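You operate a simulated robot arm through the tools that you are given. There is no shell and no other tool.

You run a simulated robot arm. Do the job below in one go: nothing can be reset, and whatever is moved stays where it is left.

## Task
Shut the car down after the run and open the gear cover once the heat strip is green.
Fine: car off, then the transmitter; both plugs into their holders before the cover opens.

It is judged by the outcome, as a careful person would: the job done as asked, and still so three seconds after it is handed in. It fails if anything else is knocked over, pushed out of place, dropped, spilled or broken. A push-on lid holds only when it is set on centred and level and pressed home; a screw cap is set on level and turned clockwise until tight.

## Robot
A 6-joint arm with a two-finger parallel gripper, fixed in place. Base frame: the origin is on the floor under the middle of its stand, x ahead of it, y to its left, z up; the work surface is at about z = 900. Readings come in mm, degrees, newtons and seconds.
With the tool pointing down near the work surface it reaches from about 360 to 760 mm from the base axis. Its first joint turns from -66.0 to 66.0 degrees. Payload 2.45 kg.
The tool frame sits at the grasp point between the pads (the TCP): z along the fingers, y along the line on which they close. The tips reach 24 mm beyond it. Largest opening 68 mm; finger width 17, thickness 10; the body of the gripper, 40 by 70 mm, starts 41 mm behind the TCP.
Orientation is told as [roll, pitch, yaw] about the base's x, y, z axes, in that order, counted from this pose: with the fingers straight down and closing along the base's y, the tool's x points along the base's -x, its y along +y and its z along -z.

## Interface
- The arm moves only by the tool servo_tool. Its arguments are lists of equal length, an entry for each row: "grip": the opening in per cent of the stroke, from 0 (shut) to 100 (fully open); "delta_pos": the shift along the tool's x, y, z in m, a list of three; "dr": the turn, a rotation vector about the tool's x, y, z in degrees, a list of three. In form: {"grip": [grip, ...], "delta_pos": [[tx, ty, tz], ...], "dr": [[wx, wy, wz], ...]}. A call has 1 to 20 rows; each row shifts and turns the commanded pose from where the row before left it, along the tool's axes as they then stand. Rows are played at 5 a second. More than 50 mm and 8.6 degrees between two rows, or a gripper value outside its range, and nothing of the call is played. Where a pose cannot be reached the arm comes as near as it can. A force on the tool above 90 N (or 10 N above the force at the start of the call, whichever is more), or a blocked arm, ends the call early, and 0.2 s more pass. The fingers move at their own pace (about 108 mm/s each) and stop on an object; they squeeze with about 38 N. The grip force told is the motor's: it shows also when the fingers shut on nothing. Time passes only in rows, and 0.2 s behind the last, so rows that do not move let the fingers close. The reply holds the time, the measured pose of the TCP, the force on the tool along the base axes, the opening and the grip force, in the units named above and with some noise, with the torque about the TCP (base axes, N m) and any sound that the robot's microphone picked up.
- Cameras (640 x 400 px; columns grow to the right, rows downward): "scene" is fixed at [177, 423.7, 1465]; the picture's right is [-0.66, -0.75, 0.00], its down [-0.43, 0.38, -0.82] and it looks along [0.61, -0.54, -0.57] (base axes); focal length 334 px, centre (320, 200). "wrist" rides on the gripper at [84, 11, -75] in the tool frame; the picture's right is [-0.13, 0.99, 0.00], its down [-0.60, -0.08, -0.79] and it looks along [-0.79, -0.10, 0.61] (tool axes); focal length 251 px, centre (320, 200). There is no depth. A picture from a camera that has moved, and an enlarged one, comes with that camera's place and axes in the base frame and with its lens.
- capture(camera): a new picture of that camera. It takes no simulated time.
- enlarge(camera, box): a new picture of the part [left, top, right, bottom] of that camera's present view, enlarged. It takes no simulated time.
- hand_in(): hands the job in; it is judged then, once.

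Nothing tells you positions but the pictures and the camera data. Unless the task says otherwise, let go and move clear before handing in.

The tools are called after "Request:" as a command line: name --argument value ..., lists and objects as JSON in quotes. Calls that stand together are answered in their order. servo_tool: Moves the arm, as the interface text tells. Its arguments: {"type":"object","properties":{"grip":{"type":"array","items":{"type":"number"}},"delta_pos":{"type":"array","items":{"type":"array","items":{"type":"number"}}},"dr":{"type":"array","items":{"type":"array","items":{"type":"number"}}}},"required":["grip","delta_pos","dr"]} The other tools are called the same way: capture (camera) takes a picture; enlarge (camera, box) takes an enlarged picture of a part of a camera's view; hand_in () hands the job in.

At the start:

```text
time: 0.0
tool_pos: [495.6, -85.6, 1245.7]
ee_rot: [0.0, 0.1, 0.0]
ft_force: [0.5, 0.0, -0.5]
moment: [-0.01, 0.01, 0.0]
opening: 68.0
grasp_force: 0.1
```

scene: 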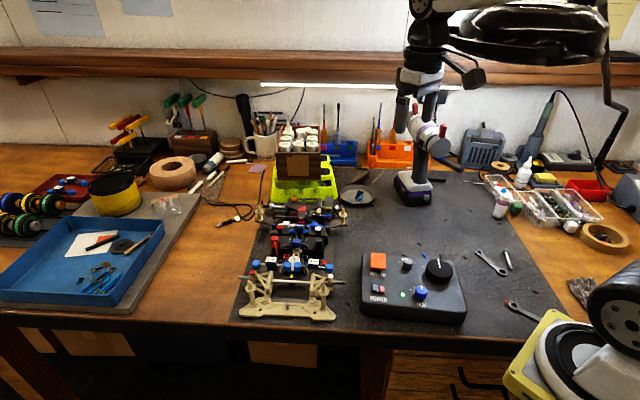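
wrist: 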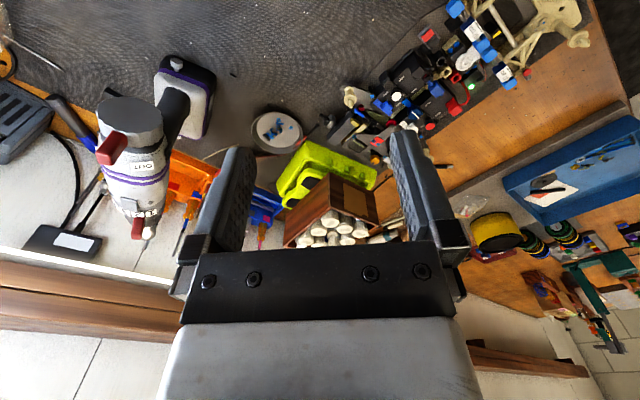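

I see a bench with an RC car on a stand in the middle and a control box (transmitter?) with a POWER mark on the right. I'll look closer at both before moving.

Request:
enlarge --camera "scene" --box '[220, 180, 380, 330]'

Request:
enlarge --camera "scene" --box '[340, 230, 500, 330]'

Request:
enlarge --camera "scene" --box '[240, 110, 400, 210]'

Request:
enlarge --camera "wrist" --box '[300, 0, 620, 200]'

```text
2.67 times, centred on (300, 255) of scene
camera zoom: at [177.0, 423.7, 1465.0], right [-0.66, -0.75, 0.0], down [-0.43, 0.38, -0.82], along [0.61, -0.54, -0.57], focal length 891 px, centre (373, 53)
```

zoom: 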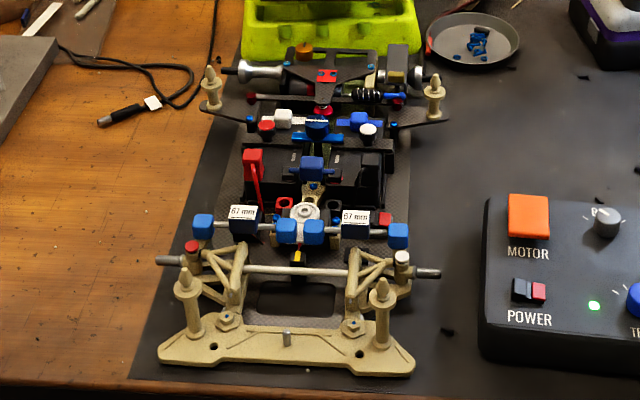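

```text
4.00 times, centred on (420, 280) of scene
camera zoom: at [177.0, 423.7, 1465.0], right [-0.66, -0.75, 0.0], down [-0.43, 0.38, -0.82], along [0.61, -0.54, -0.57], focal length 1337 px, centre (-80, -120)
```

zoom: 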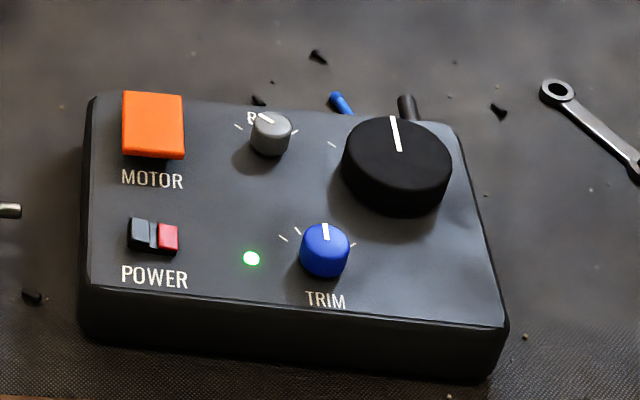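

```text
4.00 times, centred on (320, 160) of scene
camera zoom: at [177.0, 423.7, 1465.0], right [-0.66, -0.75, 0.0], down [-0.43, 0.38, -0.82], along [0.61, -0.54, -0.57], focal length 1337 px, centre (320, 360)
```

zoom: 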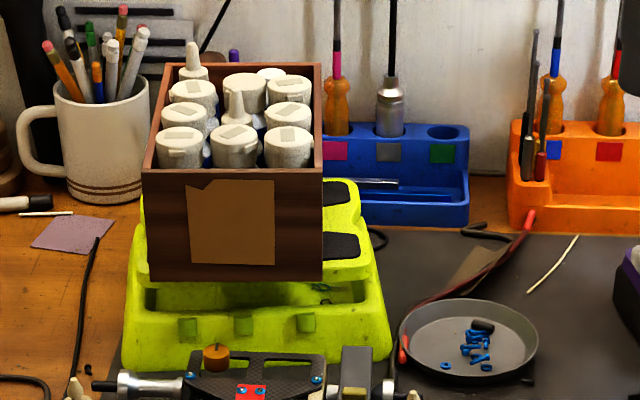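

```text
2.00 times, centred on (460, 100) of wrist
camera zoom: at [411.4, -74.3, 1320.9], right [0.13, 0.99, 0.0], down [0.6, -0.08, 0.79], along [0.79, -0.1, -0.61], focal length 503 px, centre (40, 400)
```

zoom: 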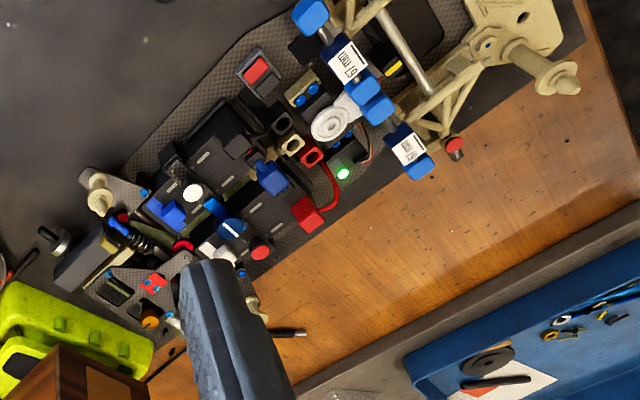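

The car lies about (520,208) to (758,-17), and the transmitter box is around (400,-10). I'll move the arm above the car to look at it with the wrist camera.

Request:
servo_tool --grip '[100, 100, 100, 100, 100, 100]' --delta_pos '[[0.003, 0.033, 0.018], [0.003, 0.033, 0.018], [0.003, 0.033, 0.018], [0.003, 0.033, 0.018], [0.003, 0.033, 0.018], [0.003, 0.033, 0.018]]' --dr '[[0, 0, 0], [0, 0, 0], [0, 0, 0], [0, 0, 0], [0, 0, 0], [0, 0, 0]]'

Request:
capture --camera "wrist"

Request:
capture --camera "scene"

```text
time: 1.4
tool_pos: [477.2, 113.9, 1137.6]
ee_rot: [0.0, 0.0, 0.0]
ft_force: [0.2, 0.8, 0.6]
moment: [0.03, -0.02, -0.03]
opening: 68.0
grasp_force: 0.0
```

```text
taken
camera wrist: at [393.6, 125.1, 1212.1], right [0.13, 0.99, 0.0], down [0.6, -0.08, 0.79], along [0.79, -0.1, -0.61], focal length 251 px, centre (320, 200)
```

wrist: 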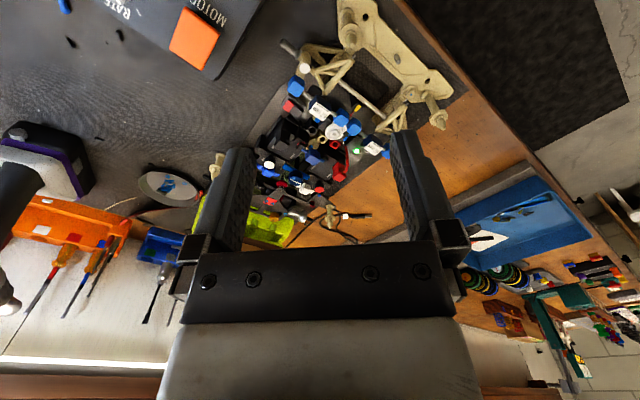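

```text
taken
```

scene: 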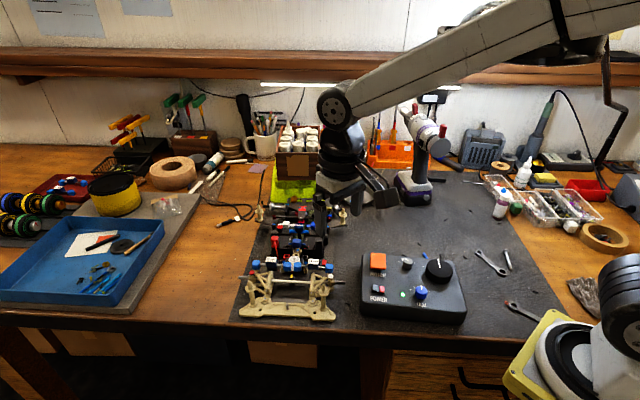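

The car is visible between the fingers from here. I'll enlarge the region to identify the switch, plugs, holders, strip and cover.

Request:
enlarge --camera "wrist" --box '[240, 70, 400, 220]'

Request:
enlarge --camera "scene" --box '[235, 185, 355, 260]'

Request:
enlarge --camera "scene" --box '[235, 240, 355, 325]'

```text
2.67 times, centred on (320, 145) of wrist
camera zoom: at [393.6, 125.1, 1212.1], right [0.13, 0.99, 0.0], down [0.6, -0.08, 0.79], along [0.79, -0.1, -0.61], focal length 670 px, centre (320, 347)
```

zoom: 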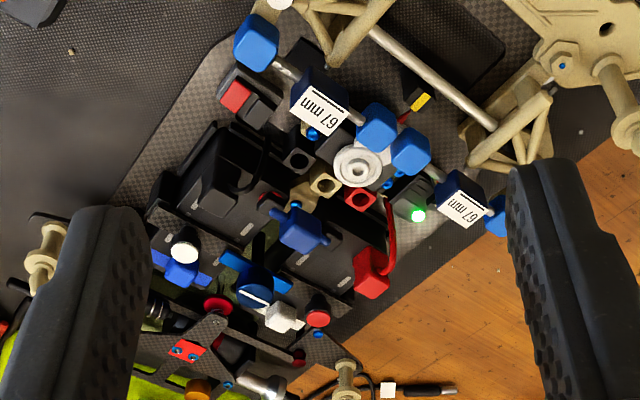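

```text
5.33 times, centred on (295, 222) of scene
camera zoom: at [177.0, 423.7, 1465.0], right [-0.66, -0.75, 0.0], down [-0.43, 0.38, -0.82], along [0.61, -0.54, -0.57], focal length 1782 px, centre (453, 80)
```

zoom: 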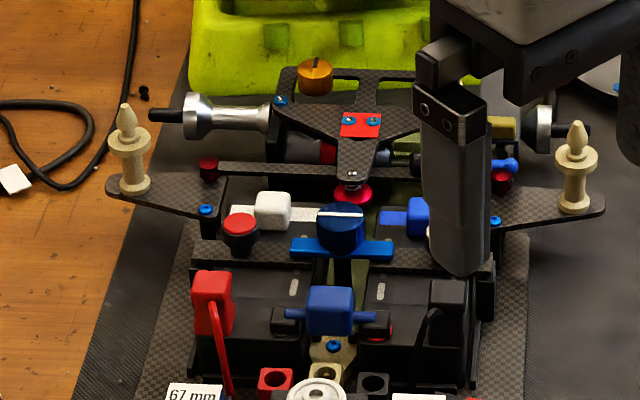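

```text
4.71 times, centred on (295, 282) of scene
camera zoom: at [177.0, 423.7, 1465.0], right [-0.66, -0.75, 0.0], down [-0.43, 0.38, -0.82], along [0.61, -0.54, -0.57], focal length 1573 px, centre (438, -188)
```

zoom: 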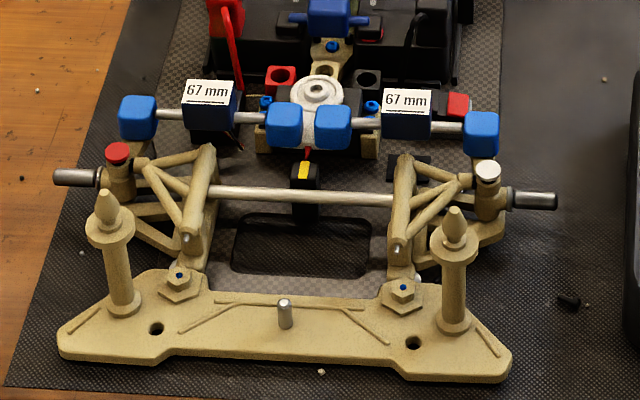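

I can now pick out a red and a black plug at the battery packs, with red and black sockets beside them that look like the holders. I'll tilt the wrist for a more top-down look to find the heat strip, the cover and the switch.

Request:
servo_tool --grip '[100, 100, 100, 100, 100, 100, 100, 100, 100]' --delta_pos '[[-0.045, 0, 0], [-0.045, 0, 0], [-0.045, -0.02, 0], [0, 0, 0], [0, 0, 0], [0, 0, 0], [0, 0, 0], [0, 0, 0], [0, 0, 0]]' --dr '[[0, 0, 0], [0, 0, 0], [0, 0, 0], [0, 8, 0], [0, 8, 0], [0, 8, 0], [0, 8, 0], [0, 8, 0], [0, 0, 0]]'

Request:
capture --camera "wrist"

Request:
capture --camera "scene"

```text
time: 3.4
tool_pos: [602.0, 92.6, 1131.8]
ee_rot: [0.1, 39.9, 0.0]
ft_force: [-0.2, 0.4, -1.1]
moment: [-0.01, -0.02, -0.07]
opening: 68.1
grasp_force: 0.1
out of reach, approached as far as the arm can: row 8
```

```text
taken
camera wrist: at [585.1, 102.8, 1243.1], right [0.1, 0.99, -0.08], down [0.97, -0.08, 0.22], along [0.21, -0.1, -0.97], focal length 251 px, centre (320, 200)
```

wrist: 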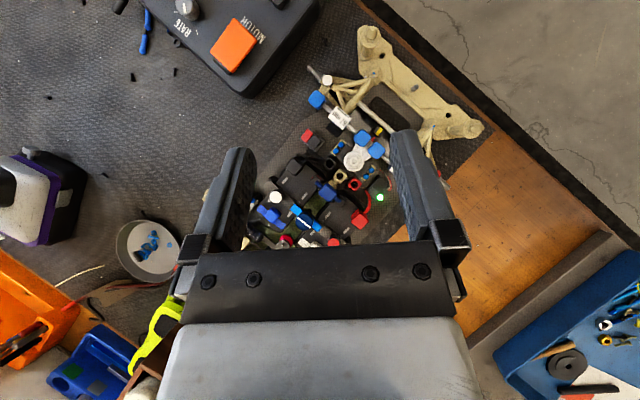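

```text
taken
```

scene: 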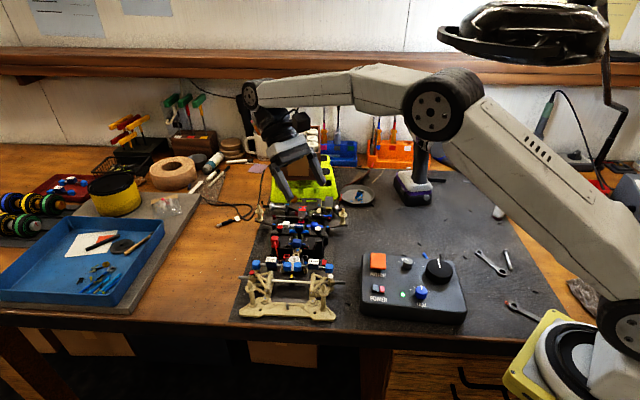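

Request:
enlarge --camera "wrist" --box '[240, 120, 400, 240]'

Request:
enlarge --camera "wrist" --box '[300, 20, 500, 160]'

Request:
enlarge --camera "scene" --box '[245, 190, 345, 250]'

```text
3.33 times, centred on (320, 180) of wrist
camera zoom: at [585.1, 102.8, 1243.1], right [0.1, 0.99, -0.08], down [0.97, -0.08, 0.22], along [0.21, -0.1, -0.97], focal length 838 px, centre (320, 267)
```

zoom: 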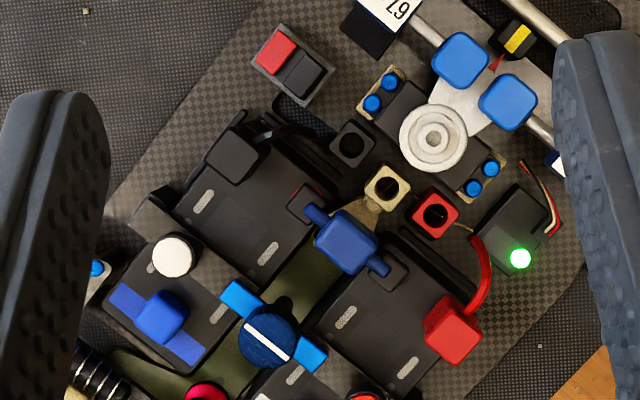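

```text
2.86 times, centred on (400, 90) of wrist
camera zoom: at [585.1, 102.8, 1243.1], right [0.1, 0.99, -0.08], down [0.97, -0.08, 0.22], along [0.21, -0.1, -0.97], focal length 718 px, centre (91, 514)
```

zoom: 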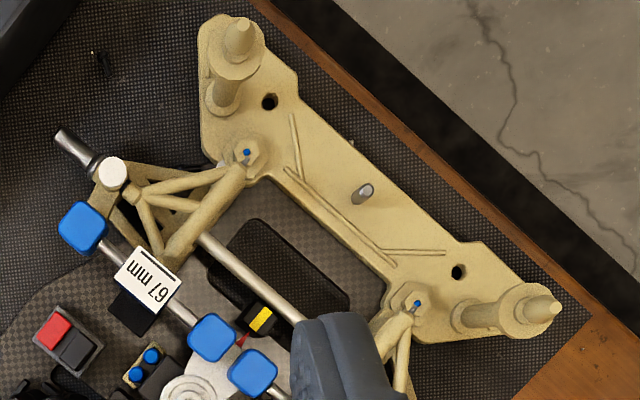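

```text
6.40 times, centred on (295, 220) of scene
camera zoom: at [177.0, 423.7, 1465.0], right [-0.66, -0.75, 0.0], down [-0.43, 0.38, -0.82], along [0.61, -0.54, -0.57], focal length 2139 px, centre (480, 72)
```

zoom: 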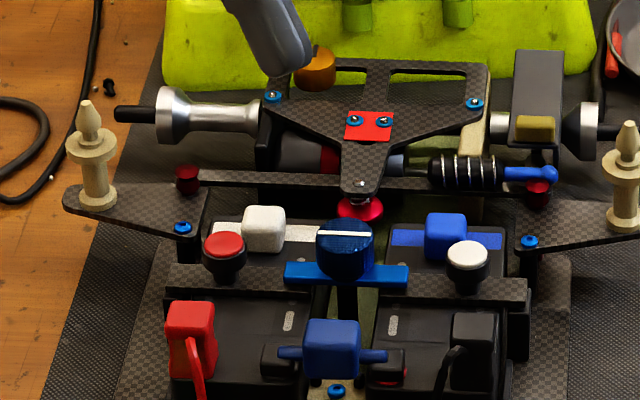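

The car's red/black rocker, the green LED, and the red and black plugs and sockets are clear now. Next I need to see the rear gearbox area, so I'll go back upright and shift to the right.

Request:
servo_tool --grip '[100, 100, 100, 100, 100, 100, 100, 100, 100]' --delta_pos '[[0, 0, 0], [0, 0, 0], [0, 0, 0], [0, 0, 0], [0, 0, 0], [0, -0.04, 0], [0, -0.04, 0], [0, -0.04, 0], [0, -0.04, 0]]' --dr '[[0, -8, 0], [0, -8, 0], [0, -8, 0], [0, -8, 0], [0, -8, 0], [0, 0, 0], [0, 0, 0], [0, 0, 0], [0, 0, 0]]'

Request:
capture --camera "wrist"

Request:
enlarge --camera "scene" --box '[245, 185, 345, 245]'

```text
time: 5.4
tool_pos: [599.4, -65.8, 1130.7]
ee_rot: [0.0, -0.1, 0.1]
ft_force: [-0.7, -0.4, -0.2]
moment: [0.0, -0.02, -0.01]
opening: 67.9
grasp_force: 0.2
```

```text
taken
camera wrist: at [516.2, -55.5, 1205.3], right [0.13, 0.99, 0.0], down [0.6, -0.08, 0.79], along [0.79, -0.1, -0.61], focal length 251 px, centre (320, 200)
```

wrist: 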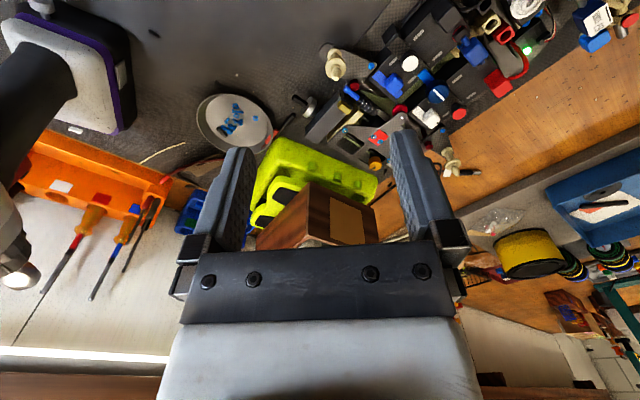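

```text
6.40 times, centred on (295, 215) of scene
camera zoom: at [177.0, 423.7, 1465.0], right [-0.66, -0.75, 0.0], down [-0.43, 0.38, -0.82], along [0.61, -0.54, -0.57], focal length 2139 px, centre (480, 104)
```

zoom: 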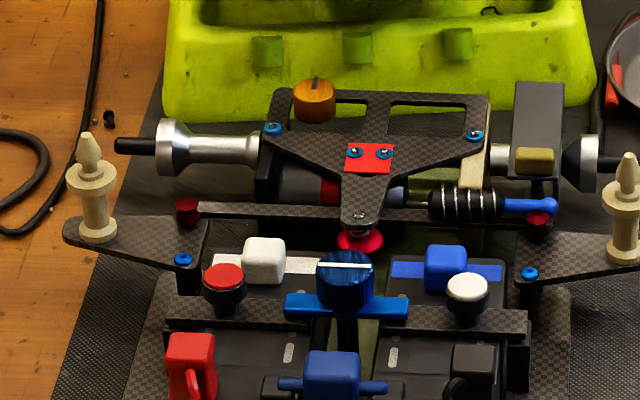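

Request:
enlarge --camera "wrist" --box '[280, 60, 480, 190]'

Request:
enlarge --camera "wrist" --box '[280, 80, 380, 150]'

Request:
enlarge --camera "wrist" --box '[400, 0, 560, 100]'

```text
3.08 times, centred on (380, 125) of wrist
camera zoom: at [516.2, -55.5, 1205.3], right [0.13, 0.99, 0.0], down [0.6, -0.08, 0.79], along [0.79, -0.1, -0.61], focal length 774 px, centre (135, 431)
```

zoom: 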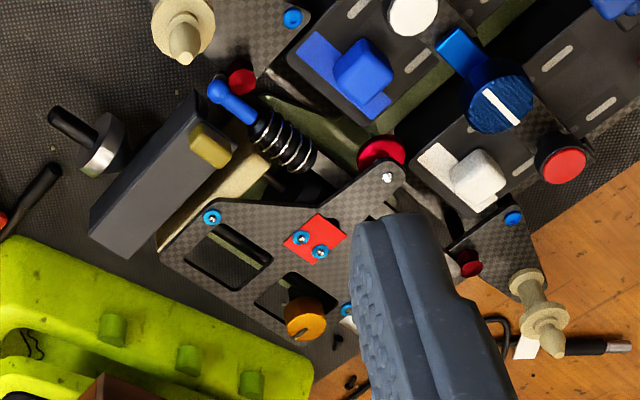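

```text
5.71 times, centred on (330, 115) of wrist
camera zoom: at [516.2, -55.5, 1205.3], right [0.13, 0.99, 0.0], down [0.6, -0.08, 0.79], along [0.79, -0.1, -0.61], focal length 1437 px, centre (263, 686)
```

zoom: 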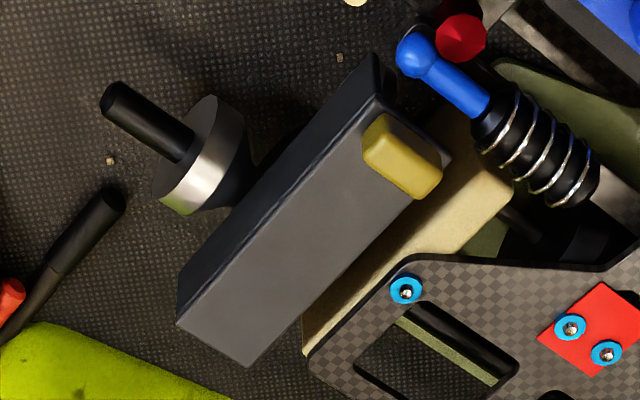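

```text
4.00 times, centred on (480, 50) of wrist
camera zoom: at [516.2, -55.5, 1205.3], right [0.13, 0.99, 0.0], down [0.6, -0.08, 0.79], along [0.79, -0.1, -0.61], focal length 1006 px, centre (-320, 800)
```

zoom: 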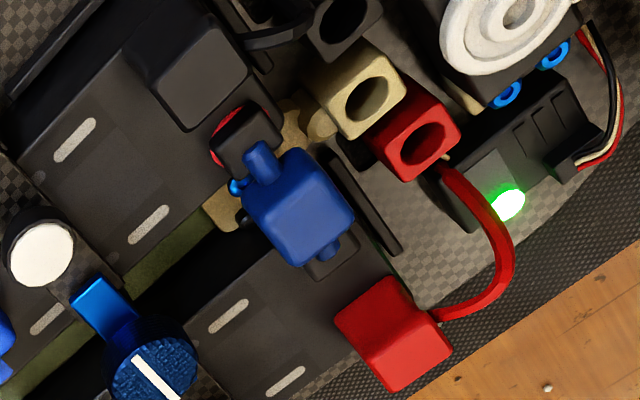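

The black box at the rear right with the yellow tab looks like the gear cover. I still need the heat strip; I'll zoom in under the rear deck.

Request:
enlarge --camera "scene" --box '[280, 200, 330, 230]'

Request:
enlarge --camera "scene" --box '[310, 190, 350, 220]'

Request:
enlarge --camera "scene" --box '[265, 230, 335, 275]'

Request:
enlarge --camera "wrist" --box '[340, 50, 480, 150]'

```text
12.80 times, centred on (305, 215) of scene
camera zoom: at [177.0, 423.7, 1465.0], right [-0.66, -0.75, 0.0], down [-0.43, 0.38, -0.82], along [0.61, -0.54, -0.57], focal length 4278 px, centre (512, 8)
```

zoom: 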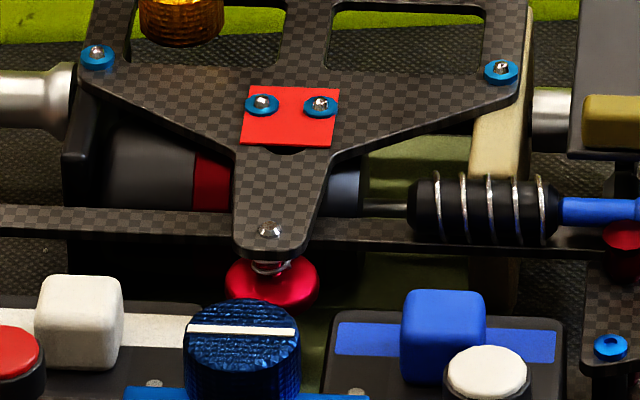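

```text
13.33 times, centred on (330, 205) of scene
camera zoom: at [177.0, 423.7, 1465.0], right [-0.66, -0.75, 0.0], down [-0.43, 0.38, -0.82], along [0.61, -0.54, -0.57], focal length 4456 px, centre (187, 133)
```

zoom: 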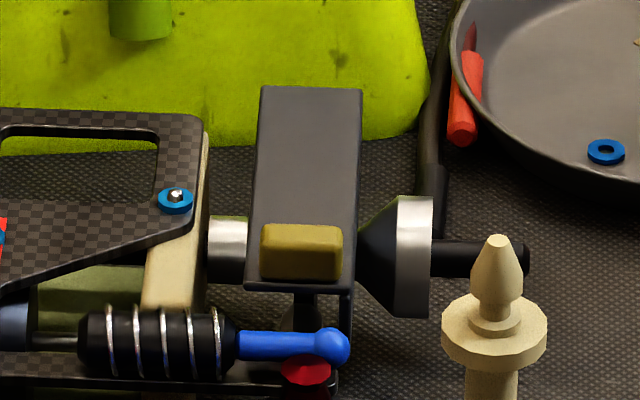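

```text
8.89 times, centred on (300, 252) of scene
camera zoom: at [177.0, 423.7, 1465.0], right [-0.66, -0.75, 0.0], down [-0.43, 0.38, -0.82], along [0.61, -0.54, -0.57], focal length 2970 px, centre (498, -267)
```

zoom: 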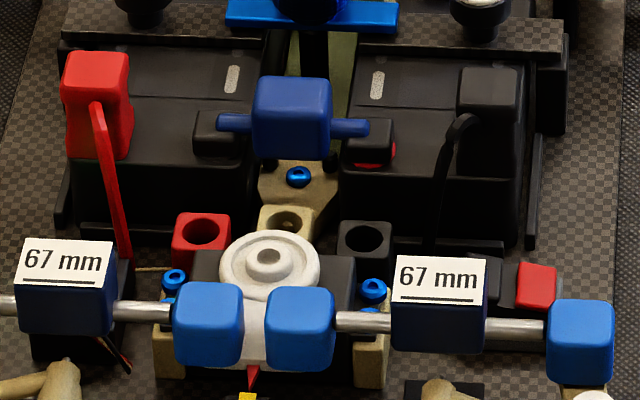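

```text
4.00 times, centred on (410, 100) of wrist
camera zoom: at [516.2, -55.5, 1205.3], right [0.13, 0.99, 0.0], down [0.6, -0.08, 0.79], along [0.79, -0.1, -0.61], focal length 1006 px, centre (-40, 600)
```

zoom: 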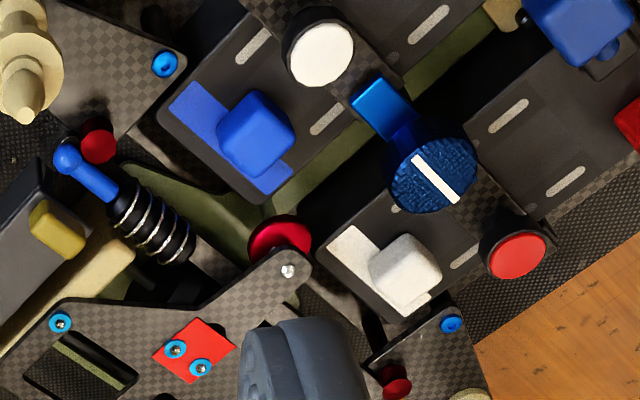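

Triangulating the views puts the car rocker near (577,65,917), the red holder near (640,115,920), the black holder near (610,86,921), the red plug near (676,117,943) and the cover tab near (674,-48,959). I'll look at both rockers closely to see which half is raised.

Request:
enlarge --camera "scene" --box '[310, 250, 345, 275]'

Request:
enlarge --camera "scene" --box '[365, 280, 395, 300]'

Request:
enlarge --camera "wrist" --box '[420, 0, 500, 40]'

Request:
enlarge --camera "scene" --box '[285, 195, 325, 220]'

```text
16.00 times, centred on (328, 262) of scene
camera zoom: at [177.0, 423.7, 1465.0], right [-0.66, -0.75, 0.0], down [-0.43, 0.38, -0.82], along [0.61, -0.54, -0.57], focal length 5347 px, centre (200, -800)
```

zoom: 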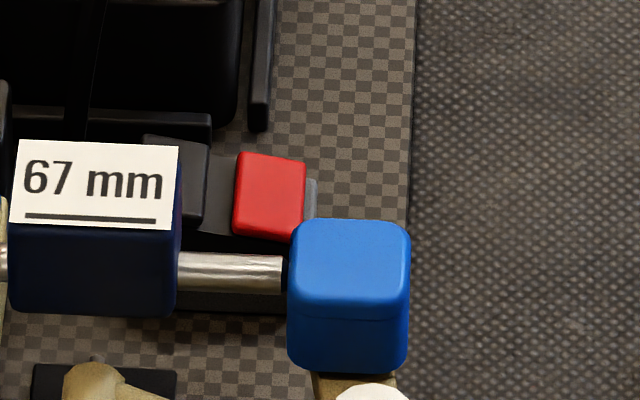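

```text
16.00 times, centred on (380, 290) of scene
camera zoom: at [177.0, 423.7, 1465.0], right [-0.66, -0.75, 0.0], down [-0.43, 0.38, -0.82], along [0.61, -0.54, -0.57], focal length 5347 px, centre (-640, -1240)
```

zoom: 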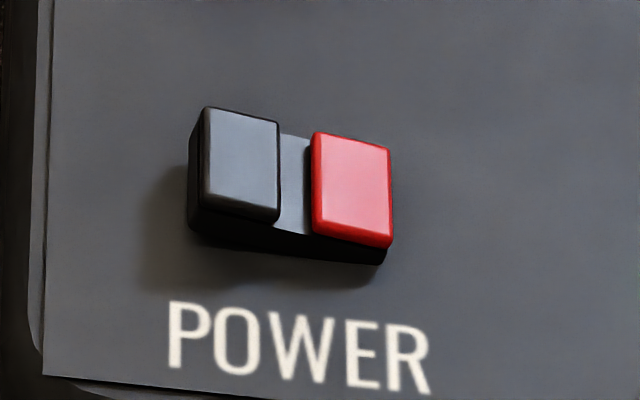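

```text
8.00 times, centred on (460, 20) of wrist
camera zoom: at [516.2, -55.5, 1205.3], right [0.13, 0.99, 0.0], down [0.6, -0.08, 0.79], along [0.79, -0.1, -0.61], focal length 2012 px, centre (-800, 1640)
```

zoom: 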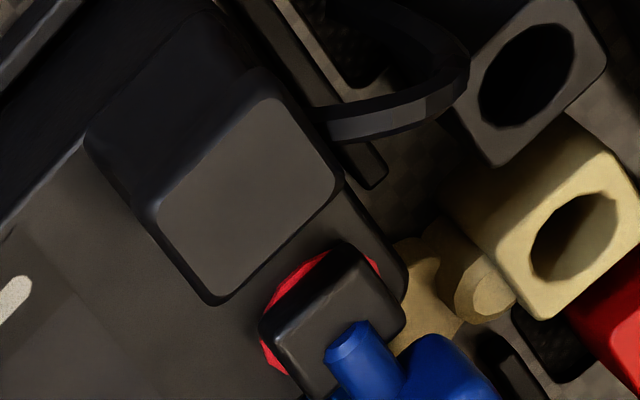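

```text
16.00 times, centred on (305, 208) of scene
camera zoom: at [177.0, 423.7, 1465.0], right [-0.66, -0.75, 0.0], down [-0.43, 0.38, -0.82], along [0.61, -0.54, -0.57], focal length 5347 px, centre (560, 80)
```

zoom: 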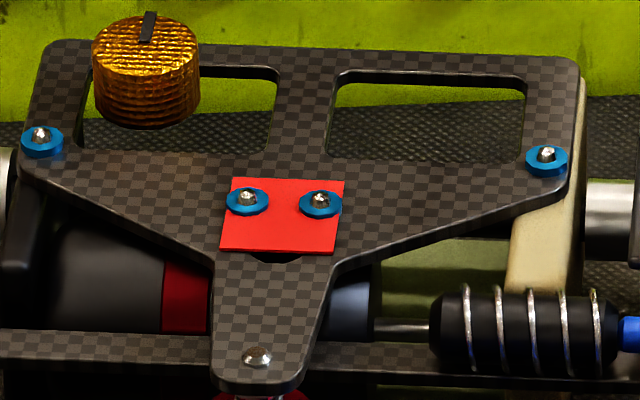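

The rockers are both red/black two-part switches. I'll swing above the car rocker with the tool yawed to the car's axis (about 45°) and look at it up close.

Request:
servo_tool --grip '[100, 100, 100, 100, 100, 100, 100, 100, 100, 100]' --delta_pos '[[0.0055, 0.0328, 0.018], [0.0055, 0.0328, 0.018], [0.0055, 0.0328, 0.018], [0.0055, 0.0328, 0.018], [0, 0, 0], [0, 0, 0], [0, 0, 0], [0, 0, 0], [0, 0, 0], [0, 0, 0]]' --dr '[[0, 0, 0], [0, 0, 0], [0, 0, 0], [0, 0, 0], [0, 0, 7.5], [0, 0, 7.5], [0, 0, 7.5], [0, 0, 7.5], [0, 0, 7.5], [0, 0, 7.5]]'

Request:
capture --camera "wrist"

Request:
enlarge --camera "wrist" --box '[240, 0, 400, 100]'

Request:
enlarge --camera "wrist" --box '[240, 100, 400, 200]'

```text
time: 7.6
tool_pos: [579.1, 61.7, 1059.2]
ee_rot: [-0.1, 0.0, -45.2]
ft_force: [0.2, 0.6, -0.3]
moment: [0.03, 0.01, 0.03]
opening: 68.1
grasp_force: 0.0
```

```text
taken
camera wrist: at [528.2, 129.3, 1133.6], right [0.79, 0.61, 0.0], down [0.37, -0.48, 0.79], along [0.48, -0.63, -0.61], focal length 251 px, centre (320, 200)
```

wrist: 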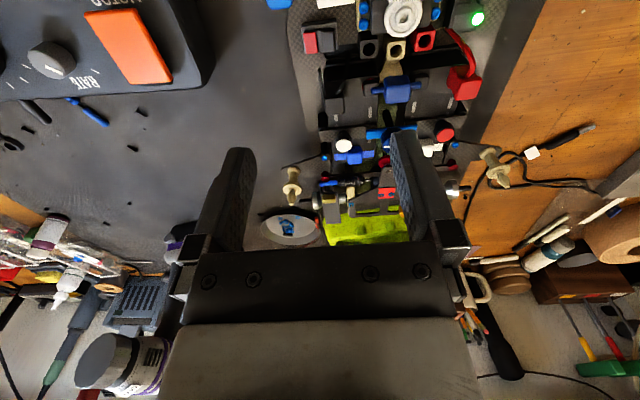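

```text
4.00 times, centred on (320, 50) of wrist
camera zoom: at [528.2, 129.3, 1133.6], right [0.79, 0.61, 0.0], down [0.37, -0.48, 0.79], along [0.48, -0.63, -0.61], focal length 1006 px, centre (320, 800)
```

zoom: 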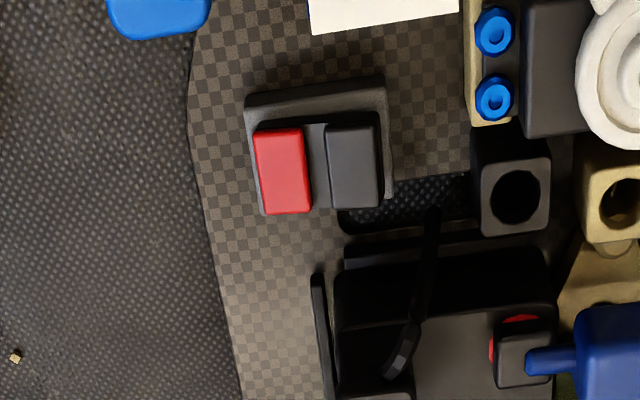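

```text
4.00 times, centred on (320, 150) of wrist
camera zoom: at [528.2, 129.3, 1133.6], right [0.79, 0.61, 0.0], down [0.37, -0.48, 0.79], along [0.48, -0.63, -0.61], focal length 1006 px, centre (320, 400)
```

zoom: 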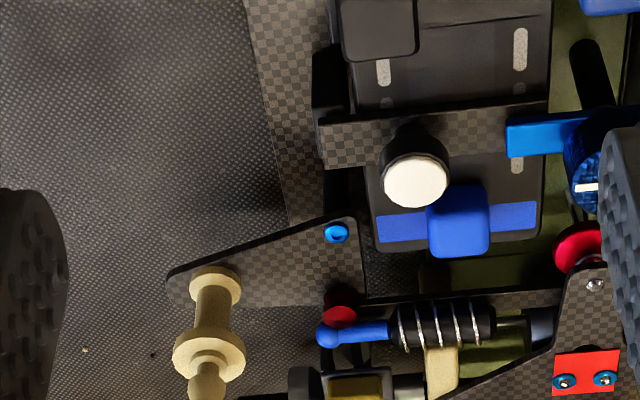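

On both rockers the red half is pressed in (on) and the black half is raised, so pressing black should switch off. I'll lower one finger over the car rocker's black half with the gripper part closed, and stop short to check.

Request:
servo_tool --grip '[44, 44, 44, 44, 44]' --delta_pos '[[0.001, -0.003, 0.0265], [0.001, -0.003, 0.0265], [0.001, -0.003, 0.0265], [0.001, -0.003, 0.0235], [0, 0, 0]]' --dr '[[0, 0, 0], [0, 0, 0], [0, 0, 0], [0, 0, 0], [0, 0, 0]]'

Request:
capture --camera "wrist"

Request:
enlarge --camera "scene" --box '[290, 220, 370, 280]'

Request:
enlarge --camera "wrist" --box '[240, 100, 400, 200]'

```text
time: 8.8
tool_pos: [565.9, 58.8, 956.8]
ee_rot: [0.0, 0.0, -45.1]
ft_force: [-0.2, 0.0, 0.3]
moment: [0.02, 0.01, 0.01]
opening: 29.8
grasp_force: 0.0
```

```text
taken
camera wrist: at [513.3, 125.0, 1031.3], right [0.79, 0.61, 0.0], down [0.37, -0.48, 0.79], along [0.48, -0.63, -0.61], focal length 251 px, centre (320, 200)
```

wrist: 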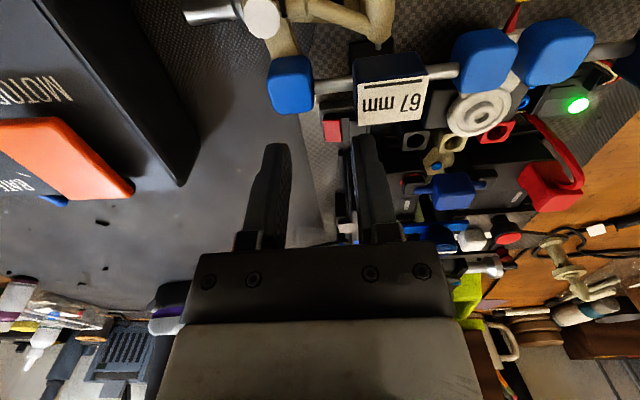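

```text
6.67 times, centred on (330, 250) of scene
camera zoom: at [177.0, 423.7, 1465.0], right [-0.66, -0.75, 0.0], down [-0.43, 0.38, -0.82], along [0.61, -0.54, -0.57], focal length 2228 px, centre (253, -133)
```

zoom: 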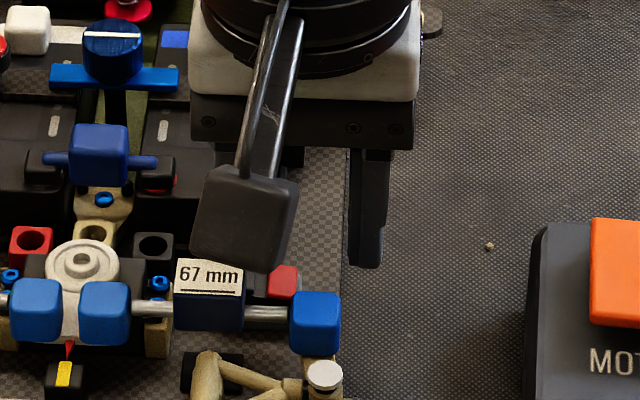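

```text
4.00 times, centred on (320, 150) of wrist
camera zoom: at [513.3, 125.0, 1031.3], right [0.79, 0.61, 0.0], down [0.37, -0.48, 0.79], along [0.48, -0.63, -0.61], focal length 1006 px, centre (320, 400)
```

zoom: 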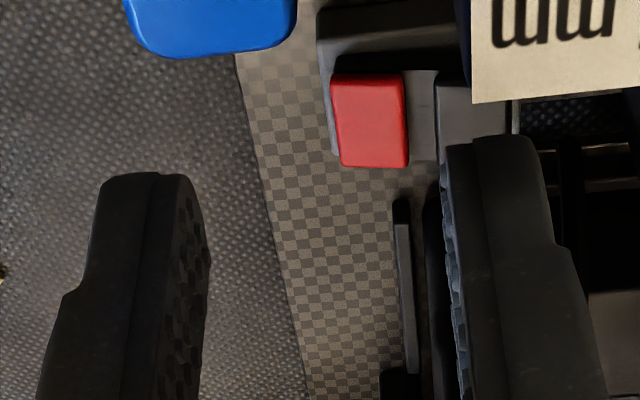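

The finger is about 14 mm above the black half and needs a 3 mm shift rearward. I'll correct that and press down in small steps.

Request:
servo_tool --grip '[44, 44, 44, 44, 44, 44, 44, 44, 44]' --delta_pos '[[-0.0032, -0.0006, 0], [0, 0, 0.006], [0, 0, 0.005], [0, 0, 0.001], [0, 0, 0.001], [0, 0, 0.001], [0, 0, 0.001], [0, 0, 0.001], [0, 0, 0.001]]' --dr '[[0, 0, 0], [0, 0, 0], [0, 0, 0], [0, 0, 0], [0, 0, 0], [0, 0, 0], [0, 0, 0], [0, 0, 0], [0, 0, 0]]'

Request:
capture --camera "wrist"

Request:
enlarge --camera "wrist" --box '[280, 60, 440, 160]'

```text
time: 10.8
tool_pos: [571.2, 56.4, 942.0]
ee_rot: [0.2, -0.2, -45.0]
ft_force: [-9.7, 5.1, 32.5]
moment: [0.48, -0.07, 0.22]
opening: 28.1
grasp_force: 0.0
```

```text
taken
camera wrist: at [519.0, 122.6, 1016.7], right [0.79, 0.61, 0.0], down [0.37, -0.48, 0.79], along [0.49, -0.63, -0.61], focal length 251 px, centre (320, 200)
```

wrist: 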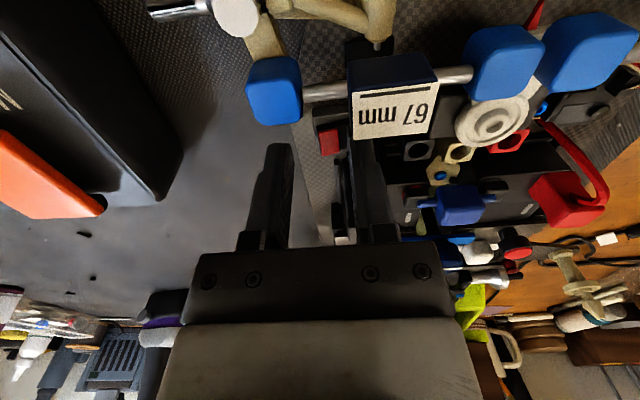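

```text
4.00 times, centred on (360, 110) of wrist
camera zoom: at [519.0, 122.6, 1016.7], right [0.79, 0.61, 0.0], down [0.37, -0.48, 0.79], along [0.49, -0.63, -0.61], focal length 1006 px, centre (160, 560)
```

zoom: 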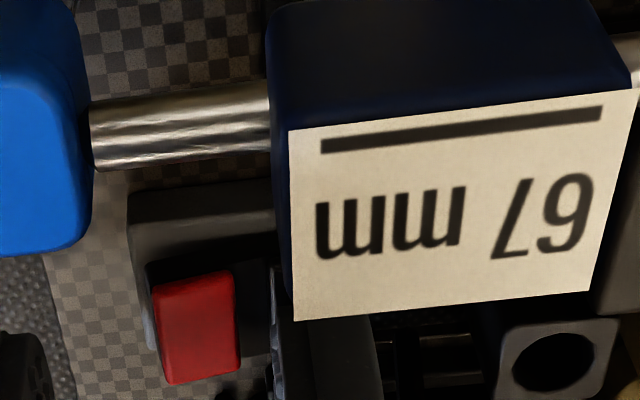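

The green LED on the car appears to have gone out, and I'm pressing with about 32 N. I'll lift off and check.

Request:
servo_tool --grip '[44, 44, 44, 44, 44]' --delta_pos '[[0, 0, -0.005], [0, 0, -0.02], [0, 0, -0.03], [0, 0, -0.03], [0, 0, 0]]' --dr '[[0, 0, 0], [0, 0, 0], [0, 0, 0], [0, 0, 0], [0, 0, 0]]'

Request:
capture --camera "wrist"

Request:
enlarge --camera "wrist" --box '[270, 0, 510, 150]'

Request:
enlarge --camera "scene" --box '[365, 250, 435, 305]'

Request:
enlarge --camera "scene" --box '[285, 195, 325, 220]'

```text
time: 12.0
tool_pos: [571.9, 54.3, 1025.3]
ee_rot: [0.1, 0.0, -45.1]
ft_force: [-0.1, 0.1, 0.6]
moment: [-0.02, 0.02, -0.04]
opening: 29.5
grasp_force: 0.0
```

```text
taken
camera wrist: at [520.2, 121.3, 1099.8], right [0.79, 0.61, 0.0], down [0.37, -0.48, 0.79], along [0.48, -0.63, -0.61], focal length 251 px, centre (320, 200)
```

wrist: 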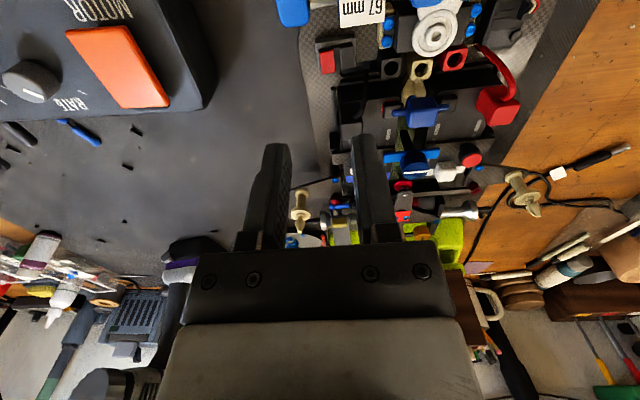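

```text
2.67 times, centred on (390, 75) of wrist
camera zoom: at [520.2, 121.3, 1099.8], right [0.79, 0.61, 0.0], down [0.37, -0.48, 0.79], along [0.48, -0.63, -0.61], focal length 670 px, centre (133, 533)
```

zoom: 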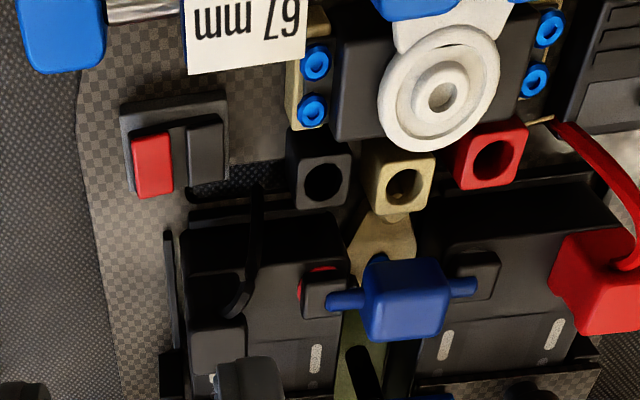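

```text
7.27 times, centred on (400, 278) of scene
camera zoom: at [177.0, 423.7, 1465.0], right [-0.66, -0.75, 0.0], down [-0.43, 0.38, -0.82], along [0.61, -0.54, -0.57], focal length 2430 px, centre (-262, -364)
```

zoom: 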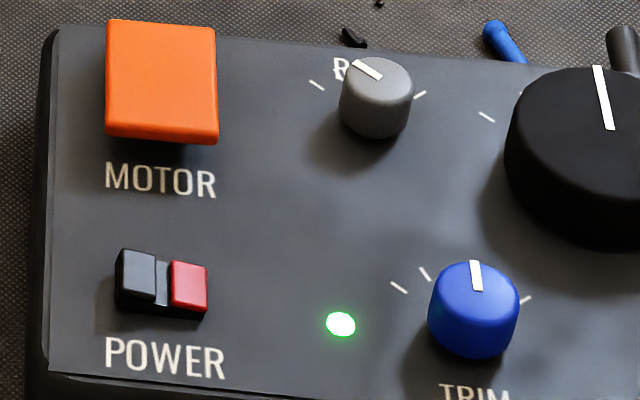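

```text
16.00 times, centred on (305, 208) of scene
camera zoom: at [177.0, 423.7, 1465.0], right [-0.66, -0.75, 0.0], down [-0.43, 0.38, -0.82], along [0.61, -0.54, -0.57], focal length 5347 px, centre (560, 80)
```

zoom: 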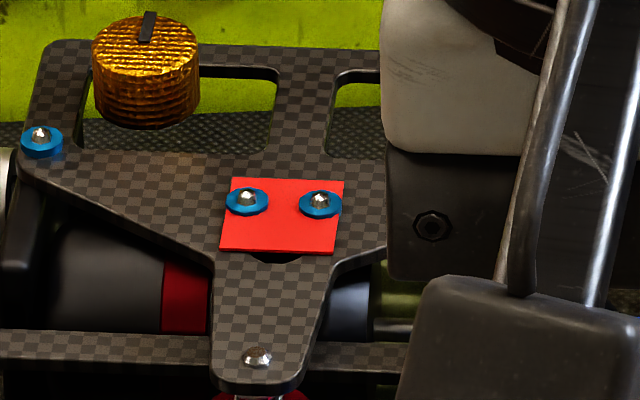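

Request:
enlarge --camera "wrist" --box '[476, 0, 556, 50]'

Request:
enlarge --camera "wrist" --box '[300, 25, 380, 85]'

```text
8.00 times, centred on (516, 25) of wrist
camera zoom: at [520.2, 121.3, 1099.8], right [0.79, 0.61, 0.0], down [0.37, -0.48, 0.79], along [0.48, -0.63, -0.61], focal length 2012 px, centre (-1248, 1600)
```

zoom: 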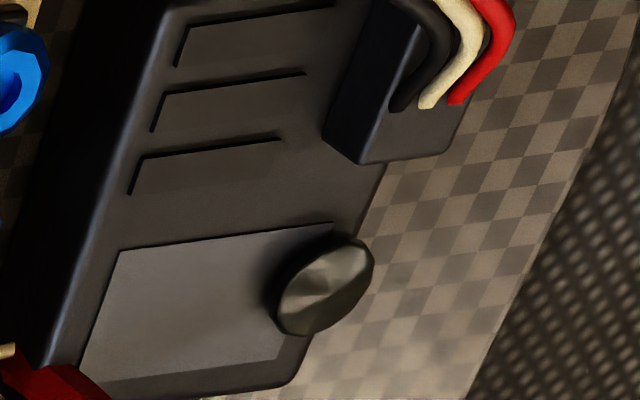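

```text
6.67 times, centred on (340, 55) of wrist
camera zoom: at [520.2, 121.3, 1099.8], right [0.79, 0.61, 0.0], down [0.37, -0.48, 0.79], along [0.48, -0.63, -0.61], focal length 1676 px, centre (187, 1167)
```

zoom: 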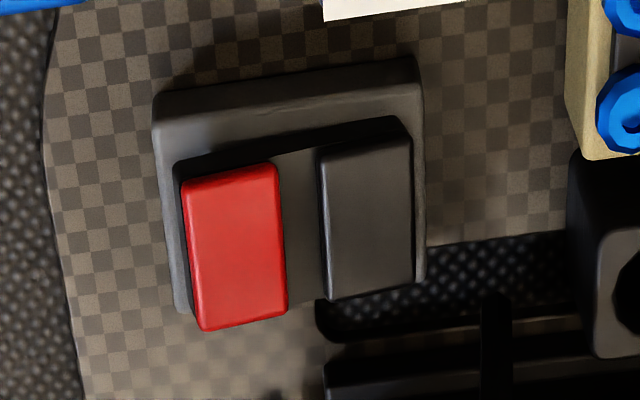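

The car's LED is dark and its red half is up, so the car is off. The transmitter LED is still green, so I'll move over its POWER rocker next.

Request:
servo_tool --grip '[44, 44, 44, 44, 44]' --delta_pos '[[0, 0, -0.035], [0.0254, -0.0321, 0], [0.0254, -0.0321, 0], [0.0254, -0.0321, 0], [0, 0, 0]]' --dr '[[0, 0, 0], [0, 0, 1.5], [0, 0, 1.5], [0, 0, 1.5], [0, 0, 0]]'

Request:
capture --camera "wrist"

Request:
enlarge --camera "wrist" --box '[180, 0, 400, 140]'

Request:
enlarge --camera "scene" --box '[340, 230, 480, 330]'

```text
time: 13.2
tool_pos: [450.5, 43.9, 1058.5]
ee_rot: [-0.1, 0.0, -49.5]
ft_force: [0.2, -0.4, -0.4]
moment: [0.02, 0.04, -0.04]
opening: 30.1
grasp_force: 0.0
```

```text
taken
camera wrist: at [403.4, 113.4, 1133.9], right [0.84, 0.55, 0.0], down [0.33, -0.51, 0.79], along [0.43, -0.66, -0.61], focal length 251 px, centre (320, 200)
```

wrist: 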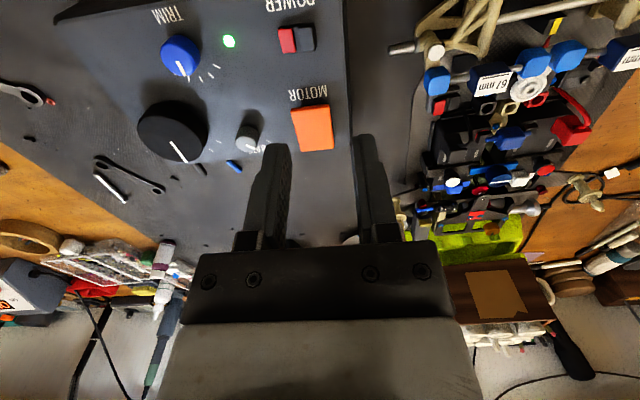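

```text
2.86 times, centred on (290, 70) of wrist
camera zoom: at [403.4, 113.4, 1133.9], right [0.84, 0.55, 0.0], down [0.33, -0.51, 0.79], along [0.43, -0.66, -0.61], focal length 718 px, centre (406, 571)
```

zoom: 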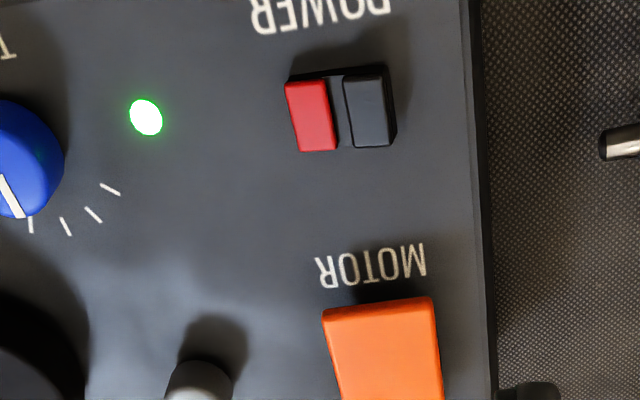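

```text
4.00 times, centred on (410, 280) of scene
camera zoom: at [177.0, 423.7, 1465.0], right [-0.66, -0.75, 0.0], down [-0.43, 0.38, -0.82], along [0.61, -0.54, -0.57], focal length 1337 px, centre (-40, -120)
```

zoom: 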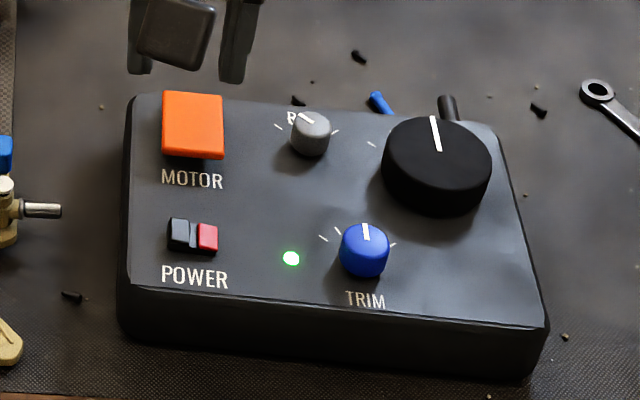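

The transmitter's black half is at about (432,54,953). I'll bring the same finger above it and stop about 10 mm short.

Request:
servo_tool --grip '[44, 44, 44, 44]' --delta_pos '[[0.0097, -0.0131, 0], [0.0098, -0.0131, 0.02], [0, 0, 0.03], [0, 0, 0.0215]]' --dr '[[0, 0, 0], [0, 0, 0], [0, 0, 0], [0, 0, 0]]'

Request:
capture --camera "wrist"

Request:
enlarge --camera "wrist" --box '[240, 80, 420, 200]'

Request:
enlarge --camera "scene" --box '[340, 230, 480, 330]'

```text
time: 14.2
tool_pos: [416.3, 41.7, 987.4]
ee_rot: [-0.1, 0.1, -49.5]
ft_force: [-0.9, 0.4, -0.4]
moment: [0.02, 0.01, -0.02]
opening: 29.7
grasp_force: 0.0
```

```text
taken
camera wrist: at [369.1, 112.0, 1063.0], right [0.84, 0.55, 0.0], down [0.33, -0.51, 0.79], along [0.43, -0.66, -0.61], focal length 251 px, centre (320, 200)
```

wrist: 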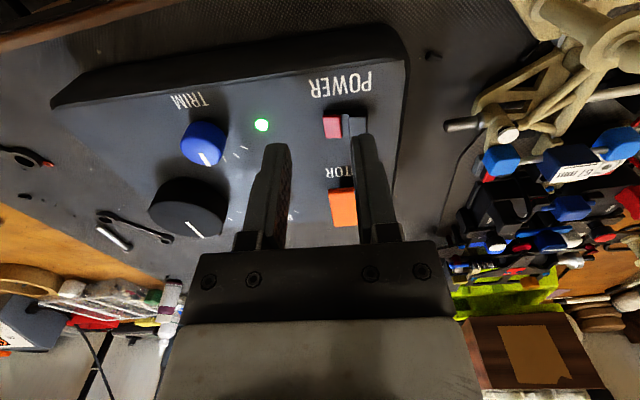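

```text
3.33 times, centred on (330, 140) of wrist
camera zoom: at [369.1, 112.0, 1063.0], right [0.84, 0.55, 0.0], down [0.33, -0.51, 0.79], along [0.43, -0.66, -0.61], focal length 838 px, centre (287, 400)
```

zoom: 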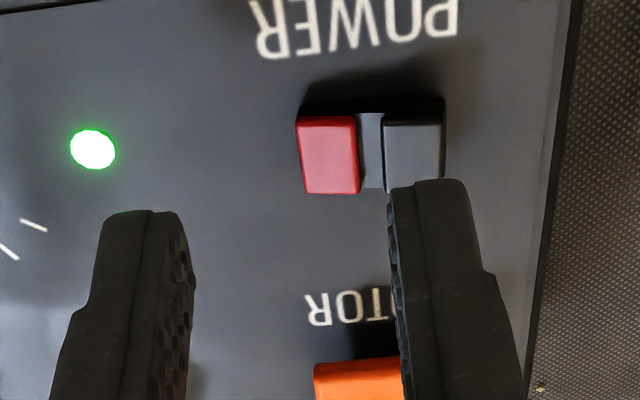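

```text
4.00 times, centred on (410, 280) of scene
camera zoom: at [177.0, 423.7, 1465.0], right [-0.66, -0.75, 0.0], down [-0.43, 0.38, -0.82], along [0.61, -0.54, -0.57], focal length 1337 px, centre (-40, -120)
```

zoom: 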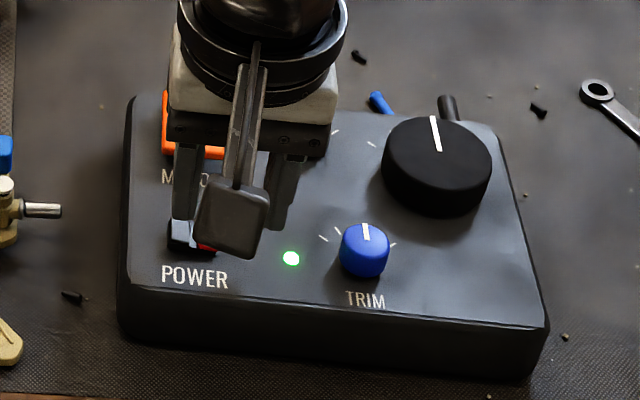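

The finger is right above the black pad. I'll press down in 1 mm steps.

Request:
servo_tool --grip '[44, 44, 44, 44, 44, 44]' --delta_pos '[[0, 0, 0.004], [0, 0, 0.004], [0, 0, 0.001], [0, 0, 0.001], [0, 0, 0.001], [0, 0, 0.001]]' --dr '[[0, 0, 0], [0, 0, 0], [0, 0, 0], [0, 0, 0], [0, 0, 0], [0, 0, 0]]'

Request:
enlarge --camera "wrist" --box '[240, 80, 420, 200]'

```text
time: 15.6
tool_pos: [414.8, 41.3, 976.3]
ee_rot: [0.0, 0.1, -49.5]
ft_force: [-0.6, -0.3, 0.0]
moment: [0.01, -0.01, -0.04]
opening: 29.8
grasp_force: 0.1
```

```text
3.33 times, centred on (330, 140) of wrist
camera zoom: at [368.6, 112.3, 1050.9], right [0.84, 0.55, 0.0], down [0.33, -0.51, 0.79], along [0.43, -0.66, -0.61], focal length 838 px, centre (287, 400)
```

zoom: 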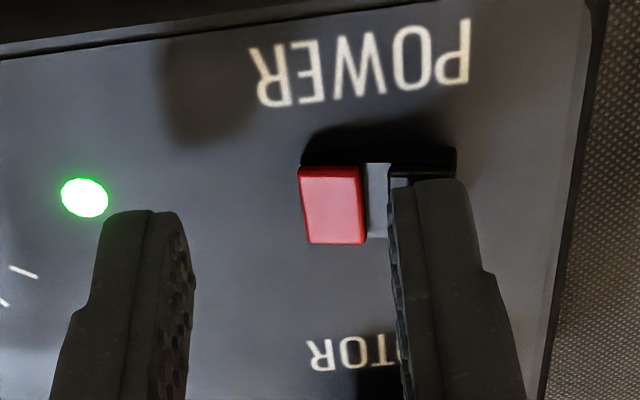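

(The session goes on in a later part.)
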